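You operate a simulated robot arm through the tools that you are given. There is no shell and no other tool. Be economical: measure what you need, move in short steps, check, and stop when the job is done.

Carry out the task below with a simulated robot arm. There is one attempt and no reset: what you move stays moved.

JOB
Fetch the gold hex nut from the near end of the grid and set it in the black bin there. Then put the yellow brush on the zone 1 of the grid. Then put the yellow plug on top of the red grease can. Then take the red rubber buffer and leave it on the green panel. Then take the green brush and put it on top of the touch plate. Keep to this order.
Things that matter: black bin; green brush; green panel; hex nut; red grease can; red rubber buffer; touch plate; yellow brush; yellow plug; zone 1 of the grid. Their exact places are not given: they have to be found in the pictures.

Only the result counts: the job must be done as asked and must still hold three seconds after the hand-in. Knocking over, shifting, dropping, spilling or breaking anything else fails it.

ROBOT AND FRAMES
A 7-joint arm with a two-finger parallel gripper on a trunk, on a base that drives. Base frame: it is fixed to the floor where the robot stands at the start and does not move with it; the origin is under the middle of the robot, x ahead of it, y to its left, z up. Units: mm, rad, N and s.
Its first joint turns from -2.007 to 2.007 rad. Places, roughly: green brush (6x3x7 cm) [1100, -1400, 400]; green panel (26x26x1 cm) [-1100, 400, 200]; red rubber buffer (4x4x4 cm) [1000, -1300, 400]; touch plate (7x7x3 cm) [1700, -4200, 400]; yellow brush (6x3x7 cm) [900, -400, 900]; yellow plug (5x5x5 cm) [900, -600, 900]; zone 1 of the grid [1100, 600, 800]. Payload 3.91 kg.
The tool frame sits at the grasp point between the pads (the TCP): z along the fingers, y along the line on which they close. The tips reach 30 mm beyond it. The gripper opens to 110 mm. The fingers are 20 mm wide and 10 mm thick; the gripper's body (48 by 112 mm) begins 55 mm behind the TCP.
Orientation is that of the tool frame in the base frame, as a unit quaternion [w, x, y, z]. With the fingers straight down and closing along the base's y, the tool's x points along the base's -x, its y along +y and its z along -z.

CONTROLS
- The arm moves only by the tool step_arm. Its argument "rows" is a list of rows, each a list of 7 numbers: the shift along the tool's x, y, z in mm, then the turn, a rotation vector about the tool's x, y, z in rad, then the gripper command, from -1 (fully open) to 1 (shut), values between in proportion. In form: [[x, y, z, rx, ry, rz, jaw], ...]. A call has 1 to 20 rows; each row shifts and turns the commanded pose from where the row before left it, along the tool's axes as they then stand. Rows are played at 5 a second. More than 50 mm and 0.15 rad between two rows, or a gripper value outside its range, and nothing of the call is played. A pose out of reach is approached as far as the arm can. The call stops where the force on the tool passes 40 N (or 10 N more than at its start, if that is more) or the arm is blocked; 0.2 s more then pass. Each finger travels about 153 mm/s and halts on what it meets, pressing with about 40 N; the grip force reading is that of the motor and also rises with nothing between the fingers. The clock runs only during rows and for 0.2 s after the last one: add rows that do not move to give the fingers time. It gives the time, the measured TCP pose, the force on the tool (base axes), the opening and the grip force at its end, in the units of the frame above (readings bear some noise), with the torque about the TCP (base axes, N m) and any sound that the robot's microphone picked up, and new pictures: "show" is both (left out), scene, wrist or none.
- Cameras (640 x 400 px; columns grow to the right, rows downward): "scene" is now at [188.9, 233.8, 1370.7]; the picture's right is [0.53, -0.85, 0.00], its down [-0.79, -0.49, -0.36] and it looks along [0.31, 0.19, -0.93] (base axes); focal length 214 px, centre (320, 200). "wrist" rides on the gripper at [72, 17, -103] in the tool frame; the picture's right is [-0.23, 0.97, 0.00], its down [-0.76, -0.18, -0.62] and it looks along [-0.61, -0.14, 0.78] (tool axes); focal length 222 px, centre (320, 200).
- lift_body(by): slides the trunk up (or, below 0, down) by that many mm; the arm and the scene camera ride with it, the base frame stays. It gives what a move gives, with no picture.
- steer(legs): drives the robot by 1 to 6 legs, each [ahead, left, turn to the left] in mm, mm and rad, along the robot's own axes; the way and the turn of a leg run together, so that a leg with both is an arc; at most 1500 mm and 3.142 rad a leg. The arm and the cameras ride along, it lands a little off, and it stops where it bumps. It gives what a move gives, and a new picture of the scene camera.
- turn_head(pan, tilt): turns the head with the scene camera to pan (to the left, within 1.396 rad either way) and tilt (down, from -0.506 to 1.204), counted from straight ahead of the robot. It gives what a move gives, and a new picture of the scene camera.
- pixel_to_xyz(camera, pixels): there is no depth. For up to 12 entries [column, row, z] of the newest picture of that camera ("zoom" is the newest enlarged one), the place [x, y] in the base frame at which the ray of that pixel passes the height z, good to about 3 mm. It takes no simulated time.
- enlarge(camera, box): a new picture of the part [left, top, right, bottom] of that camera's present view, enlarged. It takes no simulated time.
- job_done(): hands the job in; it is judged then, once.

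Go step by step. Measure first, check grasps and placings, and put right what went wrong. The budget is 110 turns and 260 pictures, counting those below and the enlarged ones. Unless the task says otherwise, let go and move clear before handing in, and close with one line.

The tools are called after "Emit:" as a command line: name --pt "numbers of a row" for each row, then --argument value for the rest, lists and objects as JSON in quotes. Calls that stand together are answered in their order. step_arm: Moves the arm, as the interface text tells. Its arguments: {"type":"object","properties":{"rows":{"type":"array","items":{"type":"array","items":{"type":"number"}}},"show":{"type":"string","enum":["both","scene","wrist","none"]}},"required":["rows"]} The other tools are called the same way: lift_body (by) slides the trunk up or down; steer (legs) drives the base; turn_head (pan, tilt) turns the head that bears the scene camera; pixel_to_xyz (camera, pixels) gives the place at which the rays of pixels pass given heights; enlarge (camera, box) takes an enlarged picture of a part of a camera's view; job_done () hands the job in.

At the start:

```text
time_s: 0.0
eef_pos: [544.4, -107.9, 1143.9]
ee_rot: [0.0, 0.0, 1.0, 0.0]
ft_force: [1.0, 0.6, -0.5]
ft_torque: [-0.02, 0.0, 0.01]
grip_width: 110.0
finger_force: 0.0
trunk travel left (down, up): [-750.0, 240.0]
robot x, y, heading: [-1.3, 1.2, 0.0]
head pan, tilt: [0.557, 1.201]
```

scene: 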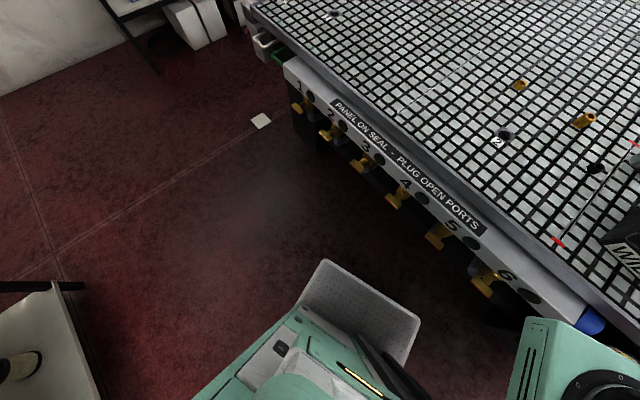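
wrist: 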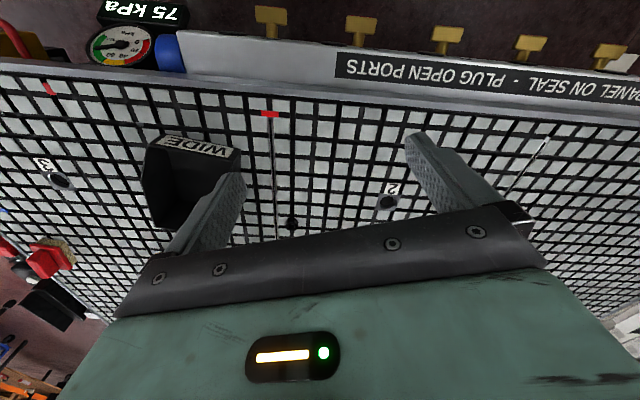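

The scene shows a grid table ahead with valves 1–6 and a gauge, and a black bin labelled "WIDE" near the right edge. I'll look around with the head before moving.

Emit:
turn_head --pan 0.0 --tilt 0.8

Emit:
turn_head --pan -0.9 --tilt 0.7

Emit:
turn_head --pan 0.7 --tilt 0.6

```text
time_s: 1.0
eef_pos: [545.7, -108.5, 1143.9]
ee_rot: [0.0, 0.0, 1.0, 0.0]
ft_force: [1.2, 0.1, -1.0]
ft_torque: [0.0, 0.01, 0.01]
grip_width: 110.1
finger_force: 0.0
trunk travel left (down, up): [-750.0, 240.0]
robot x, y, heading: [-2.6, 0.1, 0.005]
head pan, tilt: [0.0, 0.799]
```

scene: 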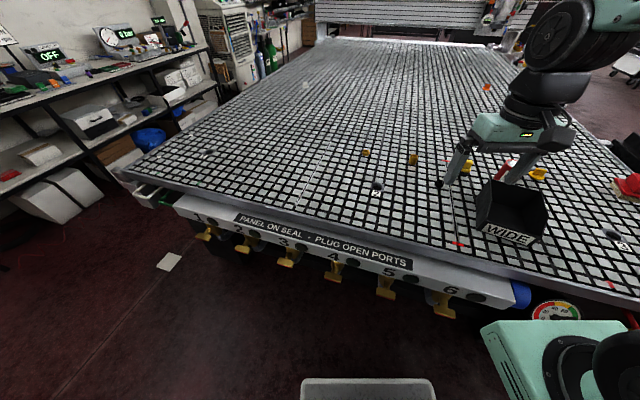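

```text
time_s: 2.2
eef_pos: [546.0, -108.0, 1145.4]
ee_rot: [0.0, 0.001, 1.0, 0.0]
ft_force: [-1.0, -0.4, -1.1]
ft_torque: [0.01, 0.03, 0.0]
grip_width: 110.2
finger_force: 0.0
trunk travel left (down, up): [-750.0, 240.0]
robot x, y, heading: [-0.7, 2.5, 0.002]
head pan, tilt: [-0.901, 0.7]
```

scene: 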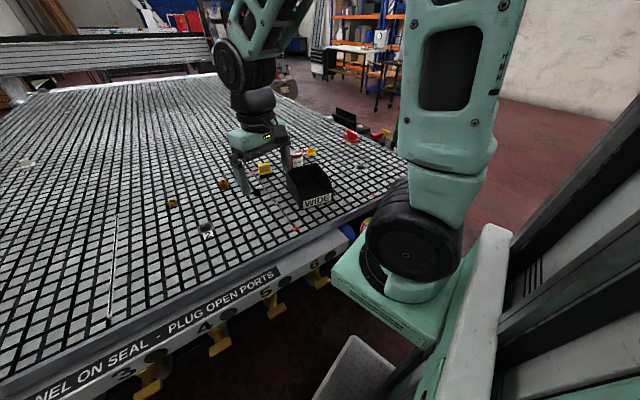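

```text
time_s: 3.8
eef_pos: [544.3, -108.2, 1144.2]
ee_rot: [0.0, 0.0, 1.0, 0.0]
ft_force: [0.2, 0.2, 0.2]
ft_torque: [-0.01, 0.01, -0.03]
grip_width: 110.1
finger_force: 0.0
trunk travel left (down, up): [-750.0, 240.0]
robot x, y, heading: [-1.5, 0.9, 0.006]
head pan, tilt: [0.7, 0.6]
```

scene: 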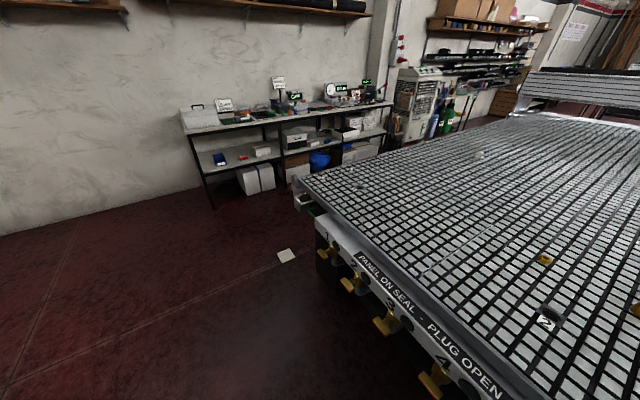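

The gold pieces at (365,152) and (412,158), and yellow things near the bin, need a closer look. I'll turn to pan −0.35 and enlarge.

Emit:
turn_head --pan -0.35 --tilt 0.75

Emit:
enlarge --camera "scene" --box '[180, 90, 420, 240]'

Emit:
enlarge --camera "scene" --box '[340, 90, 580, 240]'

Emit:
enlarge --camera "wrist" --box '[0, 120, 240, 270]'

```text
time_s: 5.1
eef_pos: [543.8, -107.7, 1144.9]
ee_rot: [-0.001, 0.0, 1.0, 0.0]
ft_force: [-0.1, -0.4, -0.6]
ft_torque: [0.0, 0.02, -0.03]
grip_width: 110.0
finger_force: 0.1
trunk travel left (down, up): [-750.0, 240.0]
robot x, y, heading: [3.3, -1.4, -0.0]
head pan, tilt: [-0.351, 0.75]
```

scene: 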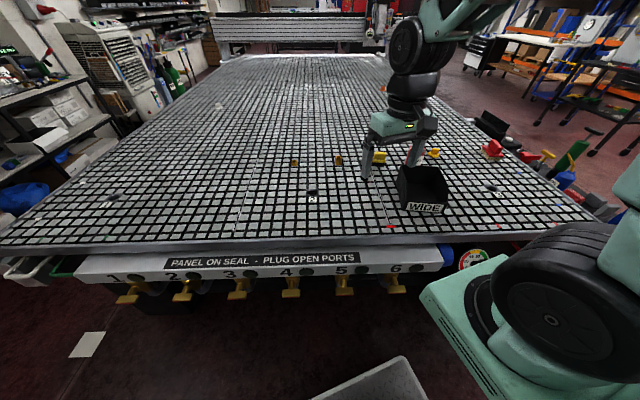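

```text
2.67 times, centred on (300, 165) of scene
```

zoom: 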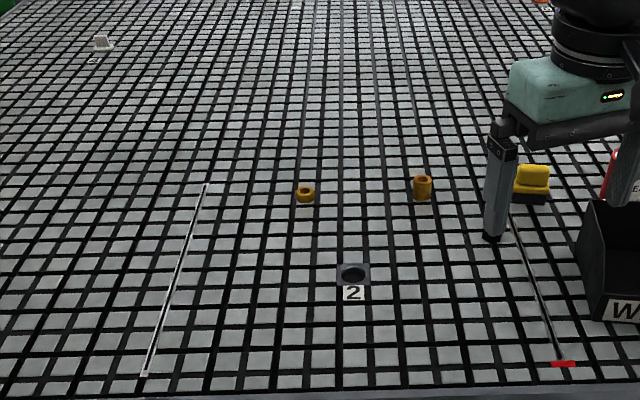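

```text
2.67 times, centred on (460, 165) of scene
```

zoom: 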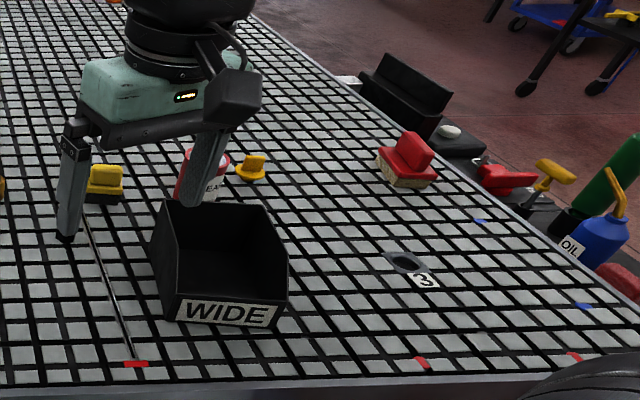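

```text
2.67 times, centred on (120, 195) of wrist
```

zoom: 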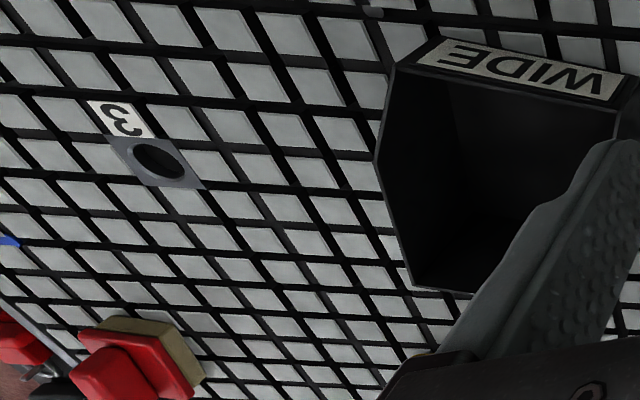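

Yellow brush is at zoom (105,183), the can at (200,180), the plug at (252,168); the gold pieces are at scene (294,162) and (338,160). I'll zoom tighter on those to tell which is a hex nut.

Emit:
enlarge --camera "scene" --box '[280, 140, 360, 190]'

Emit:
pixel_to_xyz --camera "scene" --pixels '[[294, 165, 800], [338, 165, 800], [97, 197, 800], [312, 193, 800], [234, 232, 800], [257, 160, 800], [390, 228, 800], [378, 162, 800], [430, 155, 800], [20, 240, 800], [590, 215, 800]]'

Emit:
enlarge --camera "scene" --box '[0, 120, 280, 295]'

```text
8.00 times, centred on (320, 165) of scene
```

zoom: 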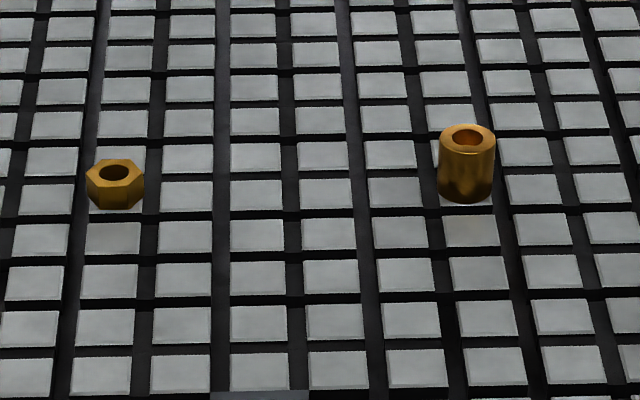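

```text
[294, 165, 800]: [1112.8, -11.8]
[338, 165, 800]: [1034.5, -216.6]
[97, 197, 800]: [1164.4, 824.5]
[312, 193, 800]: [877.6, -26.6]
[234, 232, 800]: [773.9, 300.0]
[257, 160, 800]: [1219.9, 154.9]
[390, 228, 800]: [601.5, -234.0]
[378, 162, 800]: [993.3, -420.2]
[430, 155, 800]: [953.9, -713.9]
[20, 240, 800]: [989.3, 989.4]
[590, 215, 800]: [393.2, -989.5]
```

```text
2.29 times, centred on (140, 208) of scene
```

zoom: 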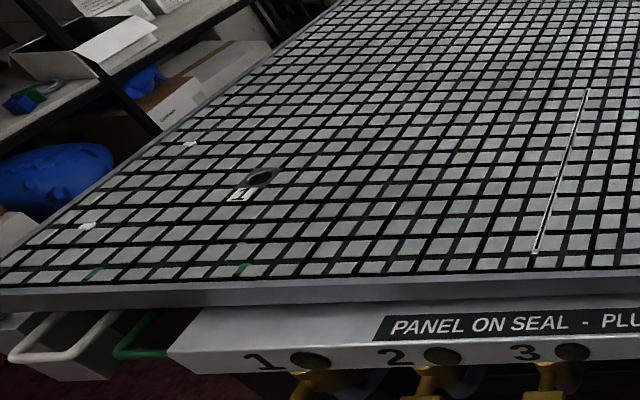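

The left gold piece is the hex nut (the right one a sleeve). I need the grid's height; I'll triangulate port 2, seen in both cameras.

Emit:
enlarge --camera "wrist" --box '[340, 160, 440, 222]'

Emit:
pixel_to_xyz --camera "wrist" --pixels '[[387, 203, 750], [387, 203, 800], [387, 203, 850], [270, 114, 750], [270, 114, 800], [270, 114, 850]]'

Emit:
pixel_to_xyz --camera "scene" --pixels '[[312.5, 192, 750], [312.5, 192, 800], [312.5, 192, 850], [390, 227, 750], [390, 227, 800], [390, 227, 850]]'

```text
6.40 times, centred on (390, 191) of wrist
```

zoom: 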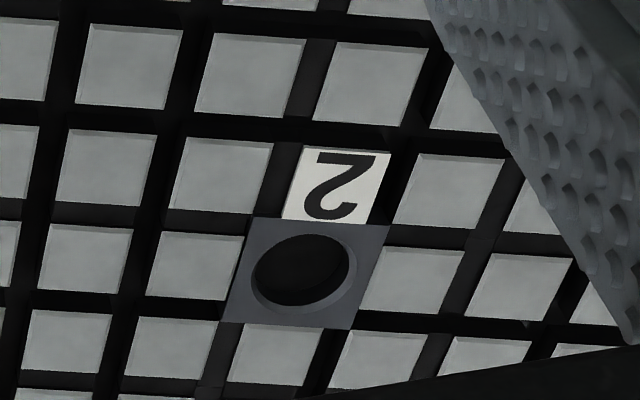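

```text
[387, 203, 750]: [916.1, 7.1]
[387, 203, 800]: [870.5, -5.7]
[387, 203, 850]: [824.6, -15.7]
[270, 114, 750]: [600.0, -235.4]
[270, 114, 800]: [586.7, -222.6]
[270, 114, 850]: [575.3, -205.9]
```

```text
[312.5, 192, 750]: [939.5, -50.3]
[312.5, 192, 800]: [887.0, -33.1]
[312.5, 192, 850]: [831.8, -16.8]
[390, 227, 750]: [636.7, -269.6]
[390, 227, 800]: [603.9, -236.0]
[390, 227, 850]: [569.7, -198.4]
```

Both cameras agree at z≈842 for the grid top. Now I'll get coordinates at that height and look down at the robot's own front to judge clearances.

Emit:
pixel_to_xyz --camera "scene" --pixels '[[294, 165, 842], [338, 165, 842], [97, 197, 842], [312, 193, 842], [234, 232, 842], [257, 160, 842], [390, 228, 842], [378, 164, 842], [430, 155, 842], [20, 245, 842], [590, 219, 842], [424, 205, 842]]'

Emit:
turn_head --pan 0.0 --tilt 1.2

Emit:
turn_head --pan -0.6 --tilt 1.2

```text
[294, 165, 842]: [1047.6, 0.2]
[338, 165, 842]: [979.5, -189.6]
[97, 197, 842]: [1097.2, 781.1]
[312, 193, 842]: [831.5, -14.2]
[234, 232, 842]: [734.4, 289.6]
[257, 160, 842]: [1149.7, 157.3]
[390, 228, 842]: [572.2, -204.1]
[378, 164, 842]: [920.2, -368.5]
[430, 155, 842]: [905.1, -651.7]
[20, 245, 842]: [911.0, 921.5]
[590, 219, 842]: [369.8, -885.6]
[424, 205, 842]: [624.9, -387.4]
```

```text
time_s: 6.0
eef_pos: [544.1, -107.4, 1144.9]
ee_rot: [0.0, 0.0, 1.0, 0.001]
ft_force: [0.2, -0.4, -0.5]
ft_torque: [0.02, -0.02, -0.01]
grip_width: 110.0
finger_force: 0.1
trunk travel left (down, up): [-750.0, 240.0]
robot x, y, heading: [-1.6, -1.5, -0.002]
head pan, tilt: [0.0, 1.201]
```

scene: 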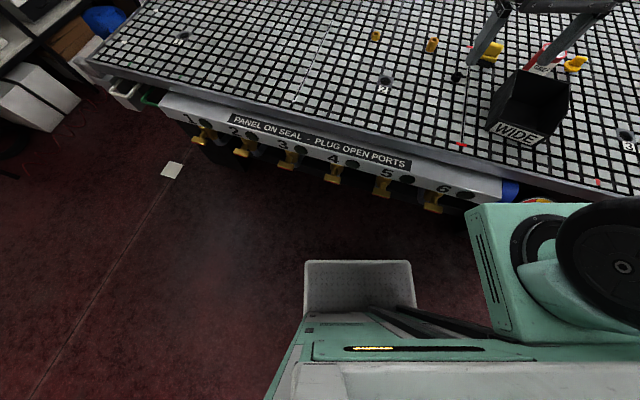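

```text
time_s: 7.0
eef_pos: [545.0, -108.5, 1145.0]
ee_rot: [0.0, 0.001, 1.0, 0.0]
ft_force: [-0.4, 0.1, -0.3]
ft_torque: [0.03, 0.01, 0.0]
grip_width: 110.1
finger_force: 0.1
trunk travel left (down, up): [-750.0, 240.0]
robot x, y, heading: [2.9, 2.8, 0.001]
head pan, tilt: [-0.6, 1.201]
```

scene: 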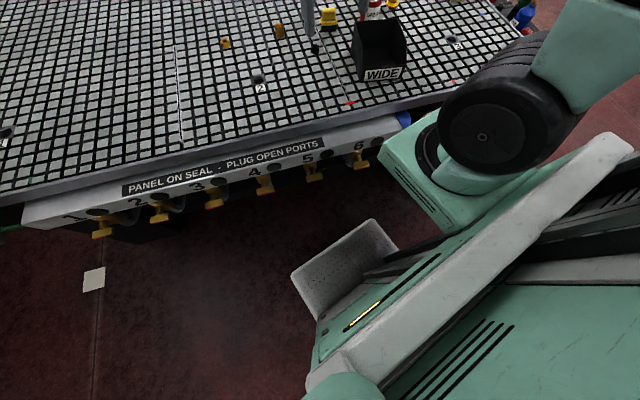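

Checking where the arm's base block sits relative to the robot and the table edge.

Emit:
pixel_to_xyz --camera "scene" --pixels '[[380, 155, 800], [380, 155, 1000], [380, 155, 1200], [435, 112, 1000], [435, 112, 1200], [293, 272, 100], [293, 272, 300], [293, 272, 600], [373, 219, 300], [500, 240, 1000]]'

Emit:
step_arm --pt "-20 0 0 0 0 0 -1" --show "none"

```text
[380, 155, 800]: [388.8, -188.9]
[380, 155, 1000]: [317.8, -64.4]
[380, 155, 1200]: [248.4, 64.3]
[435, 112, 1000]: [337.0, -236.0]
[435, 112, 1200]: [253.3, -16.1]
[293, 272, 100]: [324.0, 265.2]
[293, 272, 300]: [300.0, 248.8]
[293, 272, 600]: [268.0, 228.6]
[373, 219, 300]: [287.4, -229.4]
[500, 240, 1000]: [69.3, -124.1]
```

```text
time_s: 7.4
eef_pos: [562.4, -108.0, 1144.0]
ee_rot: [-0.001, 0.0, 1.0, 0.001]
ft_force: [-0.1, -0.2, 0.1]
ft_torque: [0.01, -0.02, 0.01]
grip_width: 110.0
finger_force: 0.0
trunk travel left (down, up): [-750.0, 240.0]
robot x, y, heading: [0.8, -0.8, 0.0]
head pan, tilt: [-0.6, 1.201]
```

I'll test the arm's forward reach in free air well above the table (TCP at z=1144).

Emit:
step_arm --pt "-40 0 0 0 0 0 -1" --pt "-40 0 0 0 0 0 -1" --pt "-40 0 0 0 0 0 -1" --pt "-40 0 0 0 0 0 -1" --pt "-40 0 0 0 0 0 -1" --pt "-40 0 0 0 0 0 -1" --show "scene"

```text
time_s: 8.8
eef_pos: [804.0, -108.4, 1144.5]
ee_rot: [-0.001, 0.0, 1.0, 0.001]
ft_force: [-1.4, 0.3, 0.2]
ft_torque: [0.0, -0.04, -0.01]
grip_width: 110.1
finger_force: 0.0
trunk travel left (down, up): [-750.0, 240.0]
robot x, y, heading: [-2.3, -2.0, -0.006]
head pan, tilt: [-0.6, 1.201]
```

scene: 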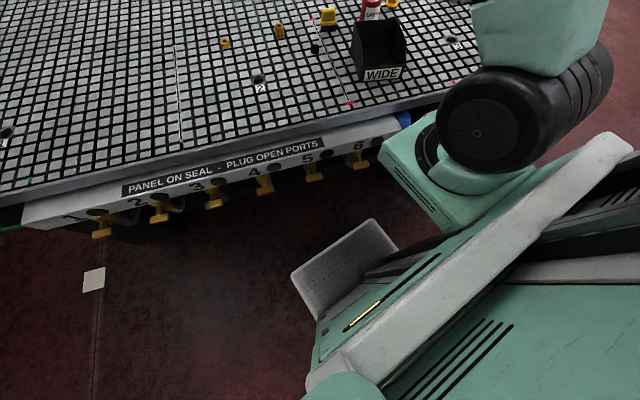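

The arm reaches well beyond 800 mm. The table is turned about −0.32 rad, so I'll square the robot to it and approach while sliding left toward the nut.

Emit:
steer --legs '[[0, 0, -0.32], [160, 200, 0]]'

Emit:
turn_head --pan -0.2 --tilt 1.0

```text
time_s: 11.7
eef_pos: [945.8, -218.3, 1144.2]
ee_rot: [0.0, 0.16, 0.987, 0.0]
ft_force: [-0.3, 0.0, 0.5]
ft_torque: [0.0, -0.02, 0.0]
grip_width: 110.3
finger_force: 0.0
trunk travel left (down, up): [-750.0, 240.0]
robot x, y, heading: [214.4, 138.9, -0.326]
head pan, tilt: [-0.6, 1.201]
```

scene: 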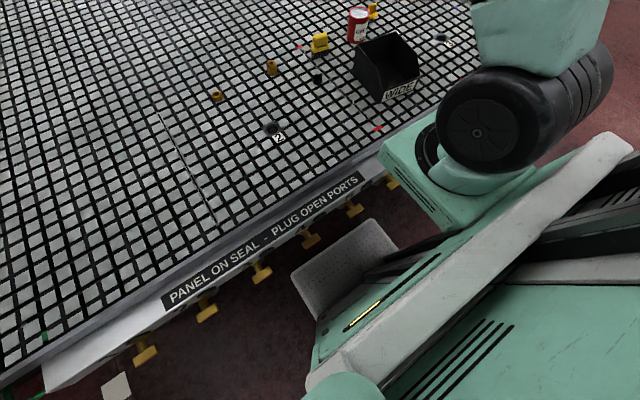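

```text
time_s: 12.6
eef_pos: [946.5, -218.1, 1145.1]
ee_rot: [0.0, 0.16, 0.987, 0.0]
ft_force: [0.1, 0.2, -0.1]
ft_torque: [0.03, -0.01, 0.06]
grip_width: 110.0
finger_force: 0.1
trunk travel left (down, up): [-750.0, 240.0]
robot x, y, heading: [217.0, 138.8, -0.32]
head pan, tilt: [-0.201, 1.0]
```

scene: 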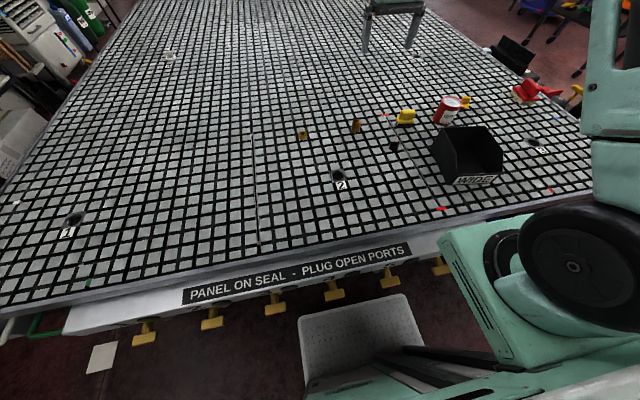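

Squared up and clear. I'll move the tool over the nut (about 28 mm ahead, 239 mm left) and look with the wrist camera.

Emit:
step_arm --pt "-5 40 20 0 0 0 -1" --pt "-5 40 20 0 0 0 -1" --pt "-5 40 20 0 0 0 -1" --pt "-5 40 20 0 0 0 -1" --pt "-5 40 20 0 0 0 -1" --pt "-3 39 20 0 0 0 -1"

```text
time_s: 14.0
eef_pos: [1046.2, -0.3, 1025.9]
ee_rot: [0.001, 0.16, 0.987, 0.0]
ft_force: [-0.2, 0.7, 0.4]
ft_torque: [0.04, 0.03, 0.01]
grip_width: 109.9
finger_force: 0.0
trunk travel left (down, up): [-750.0, 240.0]
robot x, y, heading: [215.9, 139.2, -0.321]
head pan, tilt: [-0.201, 1.0]
```

scene: 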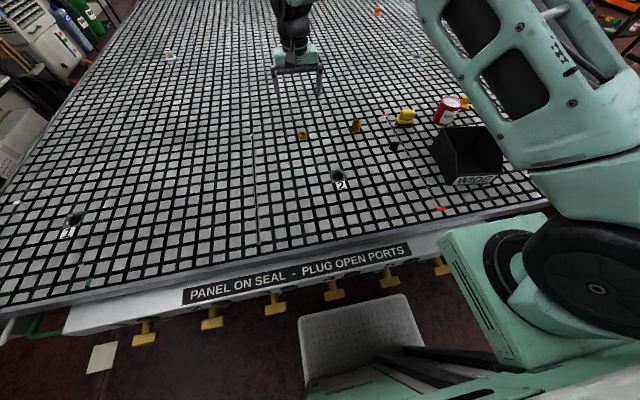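
wrist: 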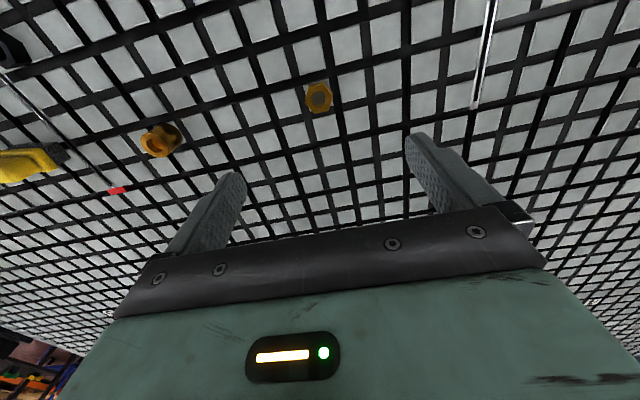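

The nut is at wrist (320,97). Measuring it from there and from the scene camera to triangulate.

Emit:
enlarge --camera "wrist" --box '[280, 72, 360, 122]'

Emit:
pixel_to_xyz --camera "wrist" --pixels '[[320, 97, 835], [320, 97, 850], [320, 97, 865], [307, 95, 865], [332, 98, 865]]'

Emit:
pixel_to_xyz --camera "scene" --pixels '[[303, 134, 835], [303, 134, 850], [303, 134, 865]]'

```text
8.00 times, centred on (320, 97) of wrist
```

zoom: 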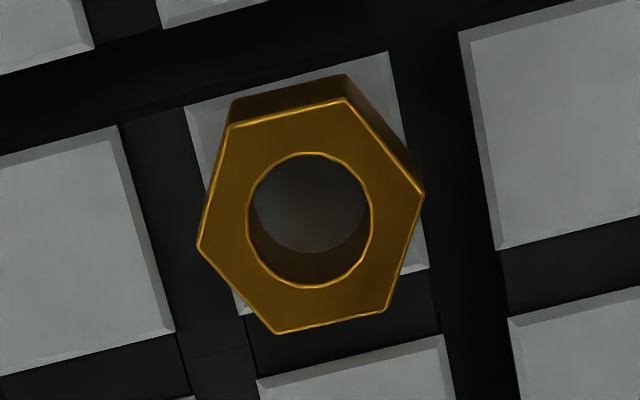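

```text
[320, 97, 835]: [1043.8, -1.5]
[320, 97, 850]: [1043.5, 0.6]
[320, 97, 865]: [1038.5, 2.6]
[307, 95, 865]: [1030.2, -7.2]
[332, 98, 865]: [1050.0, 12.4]
```

```text
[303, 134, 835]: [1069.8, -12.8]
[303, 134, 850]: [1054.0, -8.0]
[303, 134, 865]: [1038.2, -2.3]
```

The nut's top is at z≈865, centre ≈(1040,0), flats facing the robot, so I'll yaw 30° to grip across flats, and descend to just above the grid.

Emit:
step_arm --pt "5 -1 20 0 0 0.131 -1" --pt "0 0 30 0 0 0.131 -1" --pt "0 0 30 0 0 0.131 -1" --pt "0 0 30 0 0 0.131 -0.3" --pt "0 0 20 0 0 0 -0.3" --pt "0 0 0 0 0 0 -0.3"

```text
time_s: 15.4
eef_pos: [1042.8, 0.7, 895.7]
ee_rot: [0.0, 0.411, 0.912, 0.0]
ft_force: [0.7, -1.1, -0.2]
ft_torque: [0.01, 0.02, 0.03]
grip_width: 71.5
finger_force: 0.0
trunk travel left (down, up): [-750.0, 240.0]
robot x, y, heading: [218.3, 138.8, -0.318]
head pan, tilt: [-0.201, 1.0]
```

scene: 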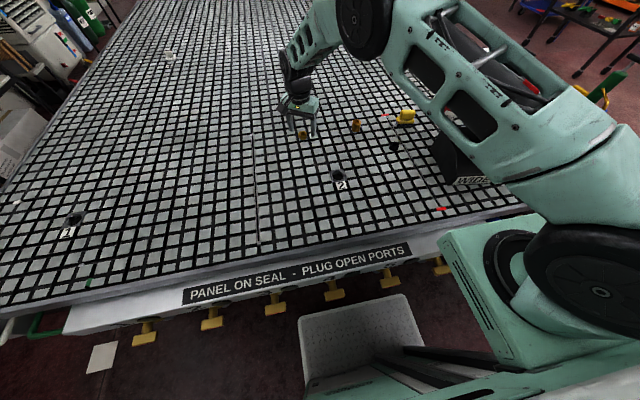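
wrist: 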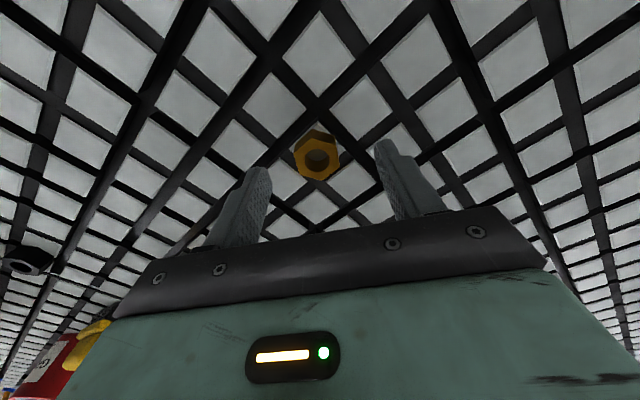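

The nut is at wrist (318,160) between the fingers; checking its location once more.

Emit:
pixel_to_xyz --camera "wrist" --pixels '[[318, 160, 865], [318, 160, 855], [316, 147, 845]]'

Emit:
enlarge --camera "wrist" --box '[240, 110, 400, 210]'

```text
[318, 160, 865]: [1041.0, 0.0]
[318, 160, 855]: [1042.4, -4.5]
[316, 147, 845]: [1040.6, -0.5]
```

```text
4.00 times, centred on (320, 160) of wrist
```

zoom: 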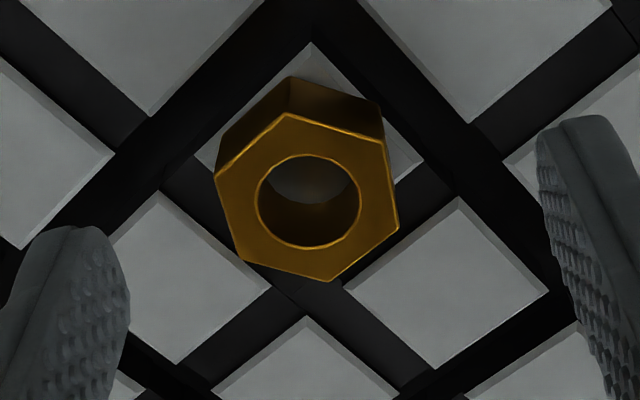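

Aligned: flats face the fingers. Descending 19 mm and closing.

Emit:
step_arm --pt "0 0 12 0 0 0 -0.3" --pt "0 0 8 0 0 0 -0.3" --pt "0 0 0 0 0 0 0.2" --pt "0 0 0 0 0 0 1" --pt "0 0 0 0 0 0 1" --pt "0 0 0 0 0 0 1" --show "wrist"

```text
time_s: 16.6
eef_pos: [1043.7, -0.7, 879.3]
ee_rot: [0.003, 0.41, 0.912, 0.0]
ft_force: [-8.3, -1.1, 16.0]
ft_torque: [-0.11, 0.53, -0.07]
grip_width: 27.7
finger_force: 40.1
trunk travel left (down, up): [-750.0, 240.0]
robot x, y, heading: [216.5, 138.1, -0.325]
head pan, tilt: [-0.201, 1.0]
stopped in row 5: the force on the tool passed its limit (the readings are from after the stop); the commanded pose is now the measured one
```

wrist: 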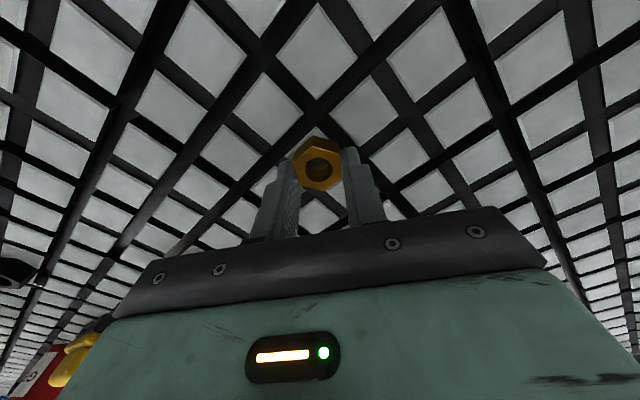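

Gripped at 27.7 mm (tips touched the grid, so its top is ≈849). Lifting and undoing the yaw.

Emit:
step_arm --pt "0 0 -10 0 0 0 1" --pt "0 0 -40 0 0 0 1" --pt "0 0 -40 0 0 -0.131 1" --pt "0 0 -40 0 0 -0.131 1" --pt "0 0 -40 0 0 -0.131 1" --pt "0 0 -40 0 0 -0.131 1" --pt "0 0 0 0 0 0 1"

Emit:
pixel_to_xyz --camera "scene" --pixels '[[433, 152, 945], [471, 126, 945], [502, 168, 945], [455, 184, 849], [502, 175, 849], [437, 130, 945]]'

Emit:
enlarge --camera "scene" --box '[360, 60, 560, 220]'

```text
time_s: 18.2
eef_pos: [1042.6, -0.3, 1088.7]
ee_rot: [0.002, 0.159, 0.987, -0.001]
ft_force: [0.6, -0.2, -0.9]
ft_torque: [-0.03, -0.02, -0.02]
grip_width: 27.5
finger_force: 40.4
trunk travel left (down, up): [-750.0, 240.0]
robot x, y, heading: [215.1, 136.3, -0.317]
head pan, tilt: [-0.201, 1.0]
```

scene: 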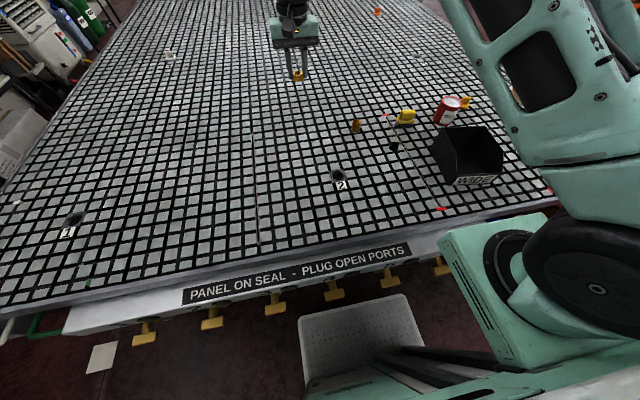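
wrist: 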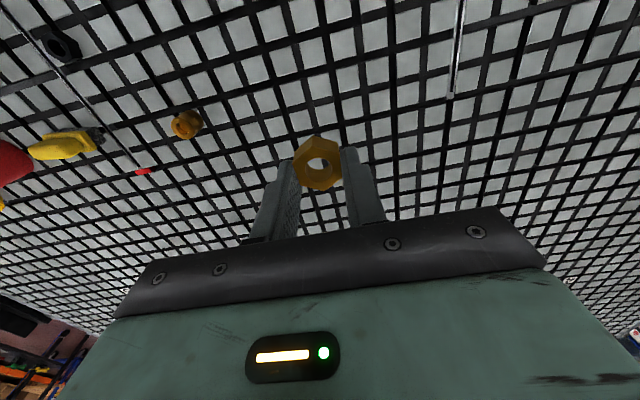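

```text
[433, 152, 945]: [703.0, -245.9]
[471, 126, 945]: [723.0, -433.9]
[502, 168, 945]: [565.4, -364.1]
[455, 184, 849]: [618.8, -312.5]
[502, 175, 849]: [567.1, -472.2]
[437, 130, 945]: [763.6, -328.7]
```

```text
2.50 times, centred on (460, 140) of scene
```

zoom: 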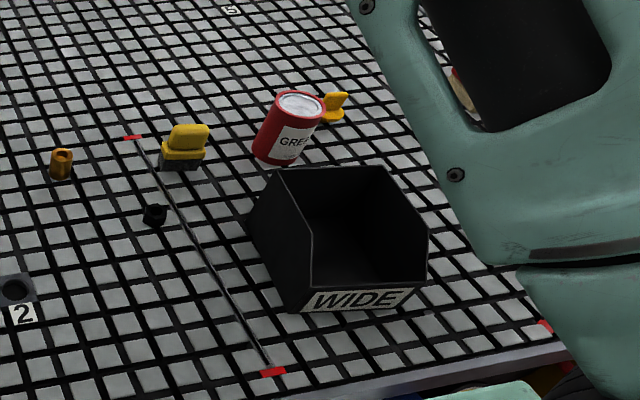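

Nut held. Now measuring the bin: base corners at the grid height, its interior floor and rim.

Emit:
pixel_to_xyz --camera "scene" --pixels '[[450, 185, 849], [495, 180, 849], [431, 147, 849], [474, 162, 855], [441, 127, 930], [441, 127, 960], [488, 126, 930], [488, 126, 960], [465, 146, 855]]'

Emit:
step_arm --pt "40 -40 0 0 0 0 1" --pt "40 -40 0 0 0 0 1" --pt "40 -40 0 0 0 0 1" --pt "40 -40 0 0 0 0 1" --pt "30 -40 0 0 0 0 1" --pt "20 -40 0 0 0 0 1" --pt "0 -40 0 0 0 0 1" --pt "0 -40 0 0 0 0 1"

```text
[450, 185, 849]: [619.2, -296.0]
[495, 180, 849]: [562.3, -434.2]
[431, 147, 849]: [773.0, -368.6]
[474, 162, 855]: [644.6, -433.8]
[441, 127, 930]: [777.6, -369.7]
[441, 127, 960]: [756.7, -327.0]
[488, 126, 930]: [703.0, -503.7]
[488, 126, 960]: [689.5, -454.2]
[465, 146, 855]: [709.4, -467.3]
```

```text
refused: row 1 steps farther than a row can; nothing moved
```

Bin is about 150×170 mm centred ≈(670,−402), rim z≈930. Moving over it in smaller rows.

Emit:
step_arm --pt "16 -36 0 0 0 0 1" --pt "16 -36 0 0 0 0 1" --pt "16 -36 0 0 0 0 1" --pt "16 -36 0 0 0 0 1" --pt "16 -36 0 0 0 0 1" --pt "16 -36 0 0 0 0 1" --pt "16 -36 0 0 0 0 1" --pt "16 -36 0 0 0 0 1" --pt "16 -36 0 0 0 0 1" --pt "16 -36 0 0 0 0 1" --pt "16 -36 0 0 0 0 1" --pt "16 -36 0 0 0 0 1" --pt "16 -36 0 0 0 0 1" --pt "13 -32 0 0 0 0 1" --pt "0 0 0 0 0 0 1"

```text
time_s: 21.4
eef_pos: [672.8, -401.5, 1087.6]
ee_rot: [0.002, 0.16, 0.987, -0.001]
ft_force: [-0.4, 0.7, 0.3]
ft_torque: [-0.03, -0.01, 0.03]
grip_width: 27.6
finger_force: 39.7
trunk travel left (down, up): [-750.0, 240.0]
robot x, y, heading: [219.2, 137.8, -0.32]
head pan, tilt: [-0.201, 1.0]
```

scene: 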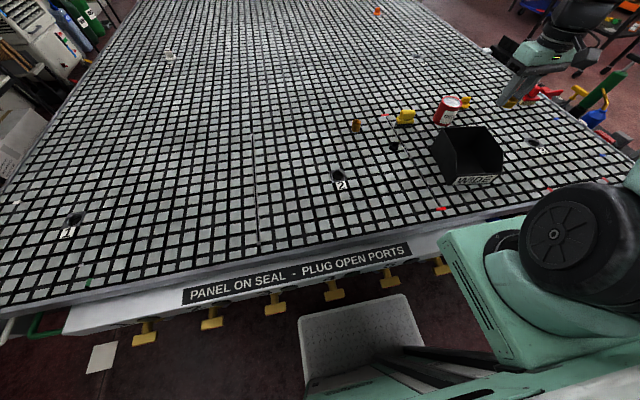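
wrist: 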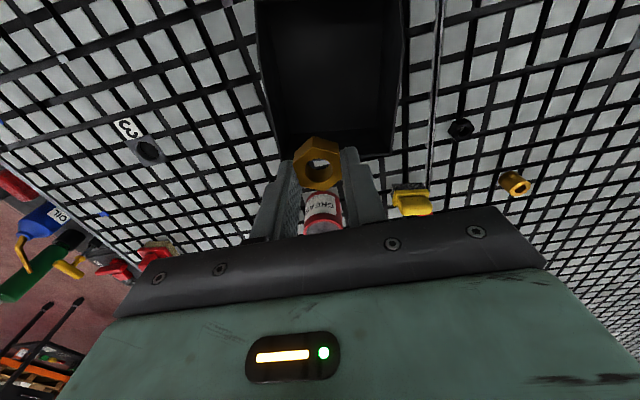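

The bin appears at the top of the wrist picture; checking its rim corners against the tool's place before descending.

Emit:
pixel_to_xyz --camera "wrist" --pixels '[[281, 158, 930], [393, 156, 930], [404, 20, 930], [258, 30, 930], [281, 140, 855], [380, 115, 855]]'

Emit:
enlarge --camera "wrist" --box '[240, 0, 440, 125]'

```text
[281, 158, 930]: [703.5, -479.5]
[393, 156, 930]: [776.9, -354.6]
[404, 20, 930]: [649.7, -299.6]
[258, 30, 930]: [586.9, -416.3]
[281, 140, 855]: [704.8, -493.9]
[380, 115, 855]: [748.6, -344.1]
```

```text
3.20 times, centred on (340, 62) of wrist
```

zoom: 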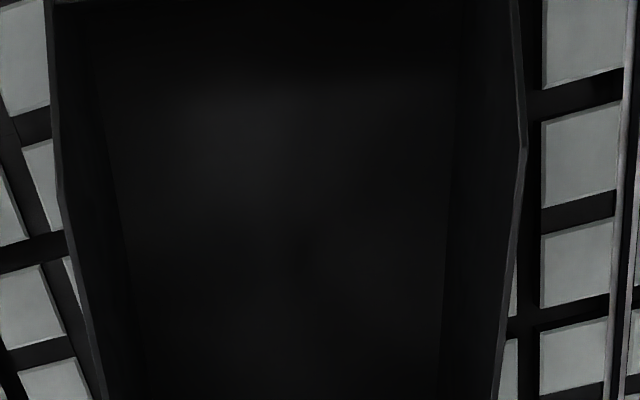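

Bin agrees with the earlier measure and the tool is over its middle. Descending 192 mm, then opening part-way.

Emit:
step_arm --pt "4 0 40 0 0 0 1" --pt "0 0 40 0 0 0 1" --pt "0 0 40 0 0 0 1" --pt "0 0 40 0 0 0 1" --pt "0 0 20 0 0 0 1" --pt "0 0 12 0 0 0 1" --pt "0 0 0 0 0 0 1"

```text
time_s: 23.0
eef_pos: [674.1, -401.6, 894.6]
ee_rot: [0.003, 0.161, 0.987, -0.001]
ft_force: [0.1, 0.0, -1.1]
ft_torque: [-0.03, -0.01, 0.01]
grip_width: 27.8
finger_force: 39.9
trunk travel left (down, up): [-750.0, 240.0]
robot x, y, heading: [217.3, 136.3, -0.32]
head pan, tilt: [-0.201, 1.0]
```

scene: 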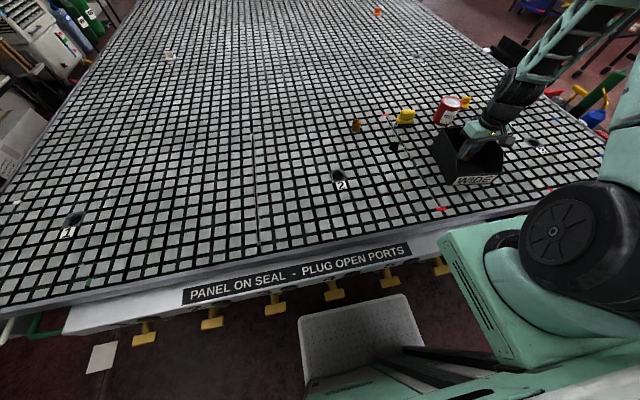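
wrist: 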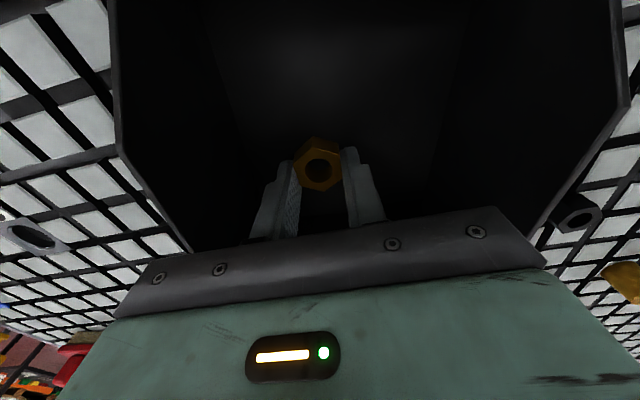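

Fingers are inside the bin with clearance. I'll go down gently a few mm more, then open to ~55 mm and rise.

Emit:
step_arm --pt "0 0 5 0 0 0 1" --pt "0 0 0 0 0 0 0.2" --pt "0 0 0 0 0 0 0" --pt "0 0 0 0 0 0 0" --pt "0 0 -30 0 0 0 0" --pt "0 0 -40 0 0 0 0" --pt "0 0 -40 0 0 0 0" --pt "0 0 -40 0 0 0 -0.5" --pt "0 0 -40 0 0 0 -1"

Emit:
enlarge --camera "wrist" --box '[240, 0, 440, 125]'

Emit:
enlarge --camera "scene" --box '[380, 80, 540, 200]'

```text
time_s: 25.0
eef_pos: [670.8, -404.5, 1078.6]
ee_rot: [0.002, 0.16, 0.987, -0.001]
ft_force: [0.8, -0.8, 0.4]
ft_torque: [0.02, 0.03, 0.02]
grip_width: 109.9
finger_force: 0.1
trunk travel left (down, up): [-750.0, 240.0]
robot x, y, heading: [218.2, 139.9, -0.319]
head pan, tilt: [-0.201, 1.0]
```

scene: 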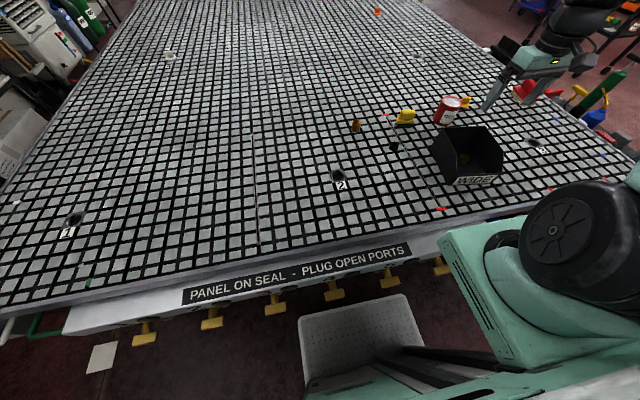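
wrist: 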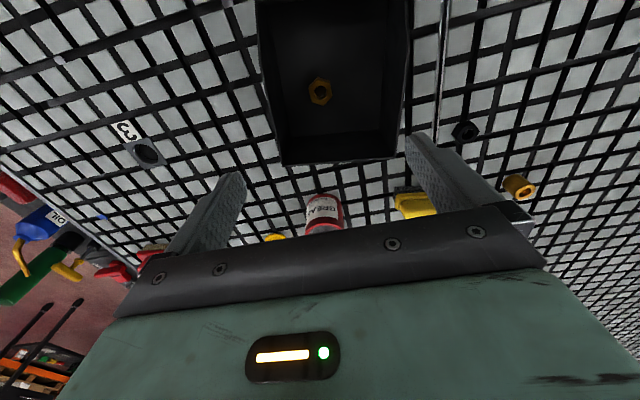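

```text
3.20 times, centred on (340, 62) of wrist
```

zoom: 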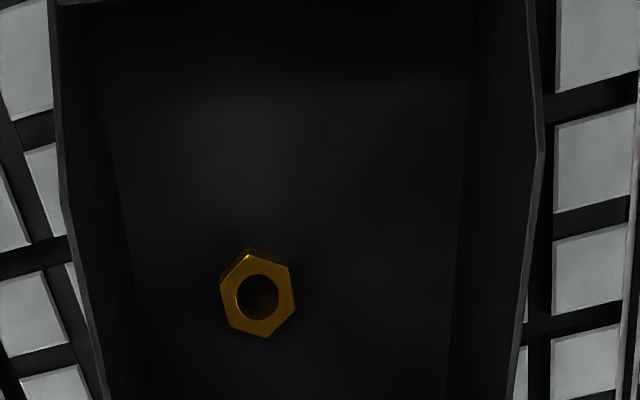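

```text
3.33 times, centred on (460, 140) of scene
```

zoom: 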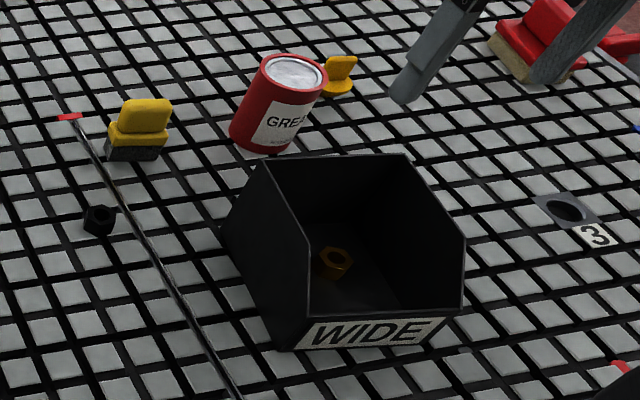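

The nut rests in the bin. Next the yellow brush; moving over it (≈(910,−366)) to look at its orientation.

Emit:
step_arm --pt "-36 18 0 0 0 0 -1" --pt "-36 18 0 0 0 0 -1" --pt "-36 18 0 0 0 0 -1" --pt "-36 18 0 0 0 0 -1" --pt "-36 20 0 0 0 0 -1" --pt "-34 20 0 0 0 0 -1" --pt "0 0 0 0 0 0 -1"

Emit:
enlarge --camera "wrist" --box '[240, 30, 400, 130]'

```text
time_s: 26.6
eef_pos: [909.9, -364.9, 1080.6]
ee_rot: [0.002, 0.16, 0.987, 0.0]
ft_force: [-0.1, 0.7, 0.2]
ft_torque: [0.02, -0.03, -0.01]
grip_width: 110.1
finger_force: 0.0
trunk travel left (down, up): [-750.0, 240.0]
robot x, y, heading: [218.6, 138.6, -0.323]
head pan, tilt: [-0.201, 1.0]
```

scene: 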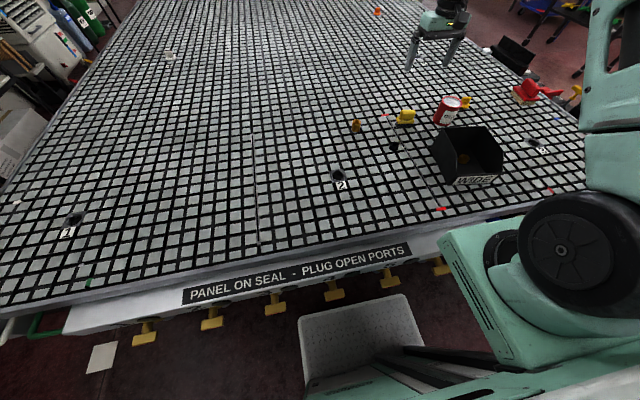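
wrist: 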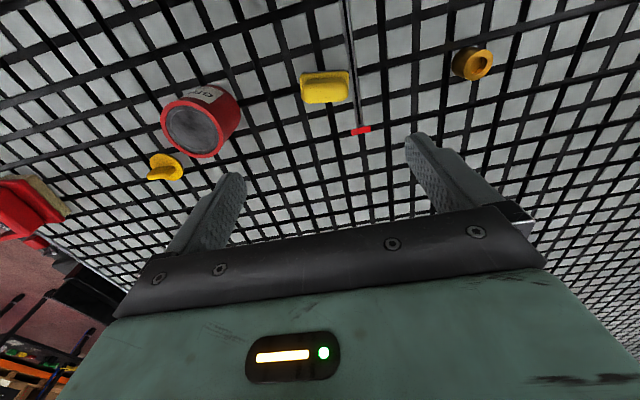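

```text
4.00 times, centred on (320, 80) of wrist
```

zoom: 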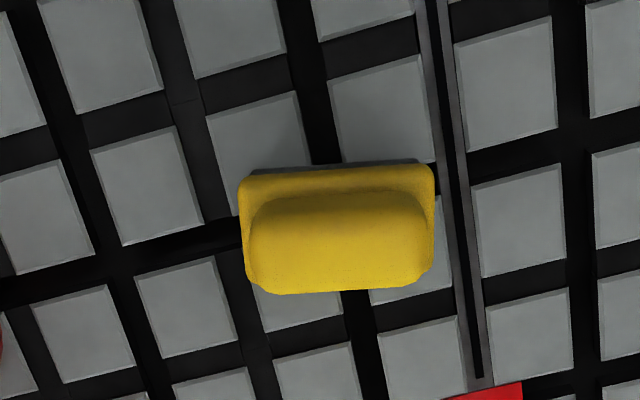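

Brush at zoom (340,235), long axis roughly along tool y. I'll measure edge endpoints to get its yaw and centre.

Emit:
pixel_to_xyz --camera "zoom" --pixels '[[245, 178, 875], [430, 165, 875], [252, 290, 915], [430, 280, 915], [265, 200, 915], [415, 195, 915], [340, 243, 915]]'

Emit:
pixel_to_xyz --camera "scene" --pixels '[[406, 113, 915], [406, 124, 849], [406, 113, 900]]'

Emit:
enlarge --camera "scene" --box '[380, 90, 440, 135]'

```text
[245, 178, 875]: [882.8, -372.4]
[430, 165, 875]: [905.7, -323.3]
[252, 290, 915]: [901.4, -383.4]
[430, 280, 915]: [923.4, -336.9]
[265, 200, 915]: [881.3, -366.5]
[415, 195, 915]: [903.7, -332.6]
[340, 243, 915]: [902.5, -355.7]
```

```text
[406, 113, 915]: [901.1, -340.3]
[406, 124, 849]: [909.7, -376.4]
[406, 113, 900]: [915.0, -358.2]
```

```text
8.89 times, centred on (410, 112) of scene
```

zoom: 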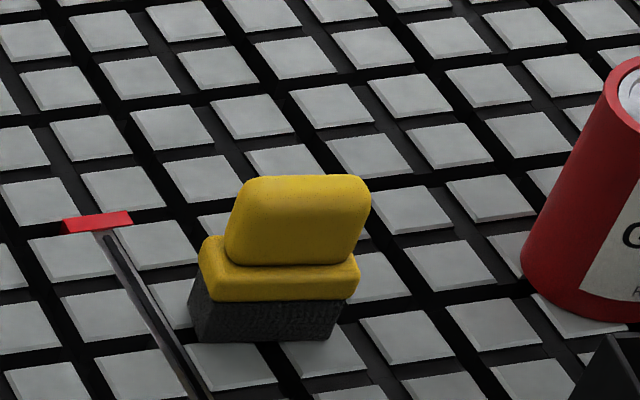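

Brush handle is about 45–50 mm long at yaw ≈0.12 rad clockwise of the tool, centre ≈(906,−356), top ≈919. I'll align and descend to grip the handle by its ends, stopping above first.

Emit:
step_arm --pt "6.5 7 0 0 0 0.12 -1" --pt "0 0 40 0 0 0 -1" --pt "0 0 40 0 0 0 -1" --pt "0 0 25 0 0 0 -1" --pt "0 0 0 0 0 0 -0.5"

Emit:
enlarge --camera "wrist" --box '[200, 70, 440, 220]'

```text
time_s: 27.8
eef_pos: [906.5, -354.7, 975.2]
ee_rot: [0.003, 0.219, 0.976, 0.0]
ft_force: [0.0, -0.2, 0.9]
ft_torque: [0.02, 0.0, -0.01]
grip_width: 82.7
finger_force: 0.1
trunk travel left (down, up): [-750.0, 240.0]
robot x, y, heading: [215.4, 138.5, -0.323]
head pan, tilt: [-0.201, 1.0]
```

scene: 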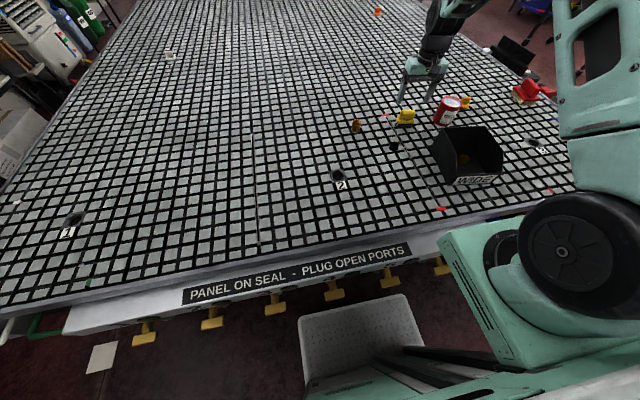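
wrist: 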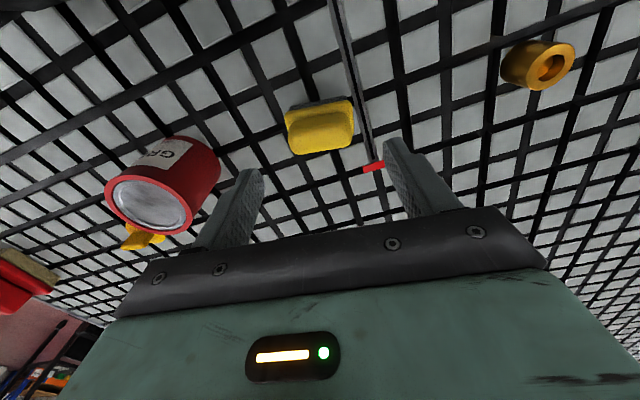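

```text
2.67 times, centred on (320, 145) of wrist
```

zoom: 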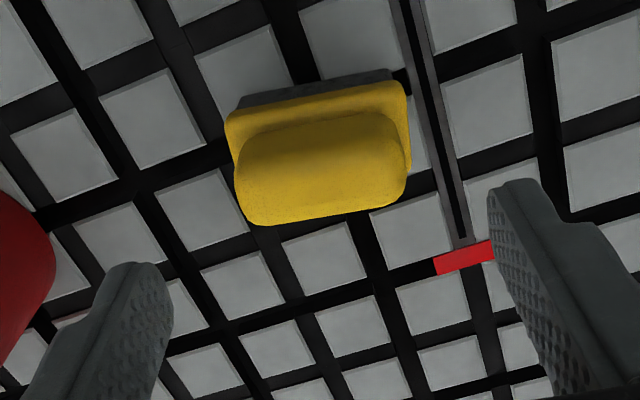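

Check brush centre and can clearance with rays.

Emit:
pixel_to_xyz --camera "zoom" --pixels '[[238, 185, 915], [410, 165, 915], [255, 222, 917], [405, 198, 917], [228, 120, 880], [405, 88, 880]]'

Emit:
pixel_to_xyz --camera "wrist" --pixels '[[150, 203, 950], [105, 190, 950], [192, 218, 950], [180, 140, 849], [150, 203, 970]]'

Emit:
pixel_to_xyz --camera "scene" --pixels '[[451, 102, 950], [451, 102, 970], [441, 123, 849]]'

```text
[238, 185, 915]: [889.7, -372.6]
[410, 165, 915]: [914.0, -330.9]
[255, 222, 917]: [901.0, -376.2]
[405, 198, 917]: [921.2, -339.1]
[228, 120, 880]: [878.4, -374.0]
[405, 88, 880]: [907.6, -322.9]
```

```text
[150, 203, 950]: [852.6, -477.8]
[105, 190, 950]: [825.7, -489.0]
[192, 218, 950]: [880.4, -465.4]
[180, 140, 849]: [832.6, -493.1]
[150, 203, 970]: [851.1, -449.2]
```

```text
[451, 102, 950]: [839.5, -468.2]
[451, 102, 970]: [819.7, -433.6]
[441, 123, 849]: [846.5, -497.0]
```

Brush centre ≈(906,−355), matching the tool; yaw needs ~0.06 more. The can is ≥90 mm away. Descending to TCP z≈917 and gripping.

Emit:
step_arm --pt "0 0 20 0 0 0.06 -0.5" --pt "0 0 20 0 0 0 -0.5" --pt "0 0 18 0 0 0 -0.5" --pt "0 0 0 0 0 0 0" --pt "0 0 0 0 0 0 0.6" --pt "0 0 0 0 0 0 0.6" --pt "0 0 0 0 0 0 0.6"

```text
time_s: 29.4
eef_pos: [906.7, -356.1, 918.8]
ee_rot: [0.002, 0.249, 0.969, 0.001]
ft_force: [1.0, 0.0, 1.4]
ft_torque: [0.07, -0.06, -0.01]
grip_width: 50.7
finger_force: 40.0
trunk travel left (down, up): [-750.0, 240.0]
robot x, y, heading: [218.8, 138.4, -0.319]
head pan, tilt: [-0.201, 1.0]
```

scene: 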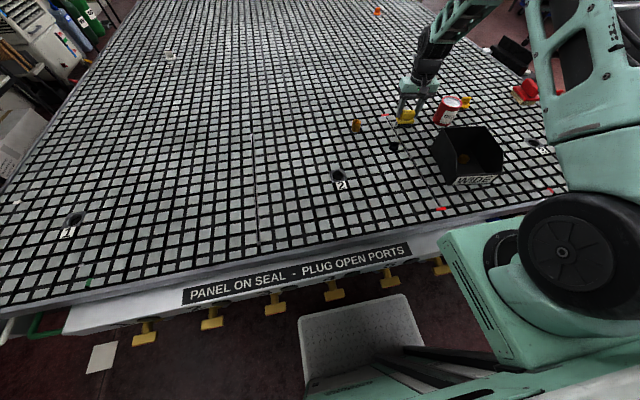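
wrist: 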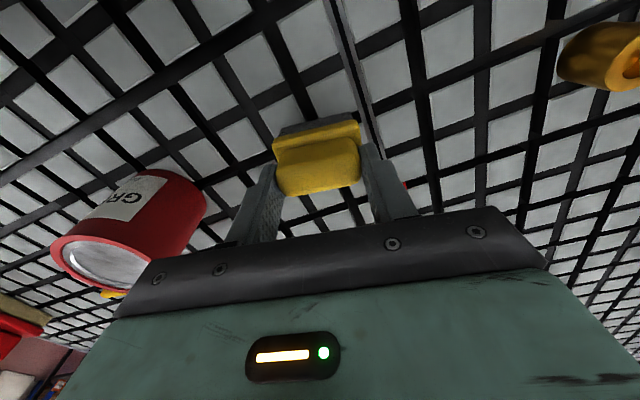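

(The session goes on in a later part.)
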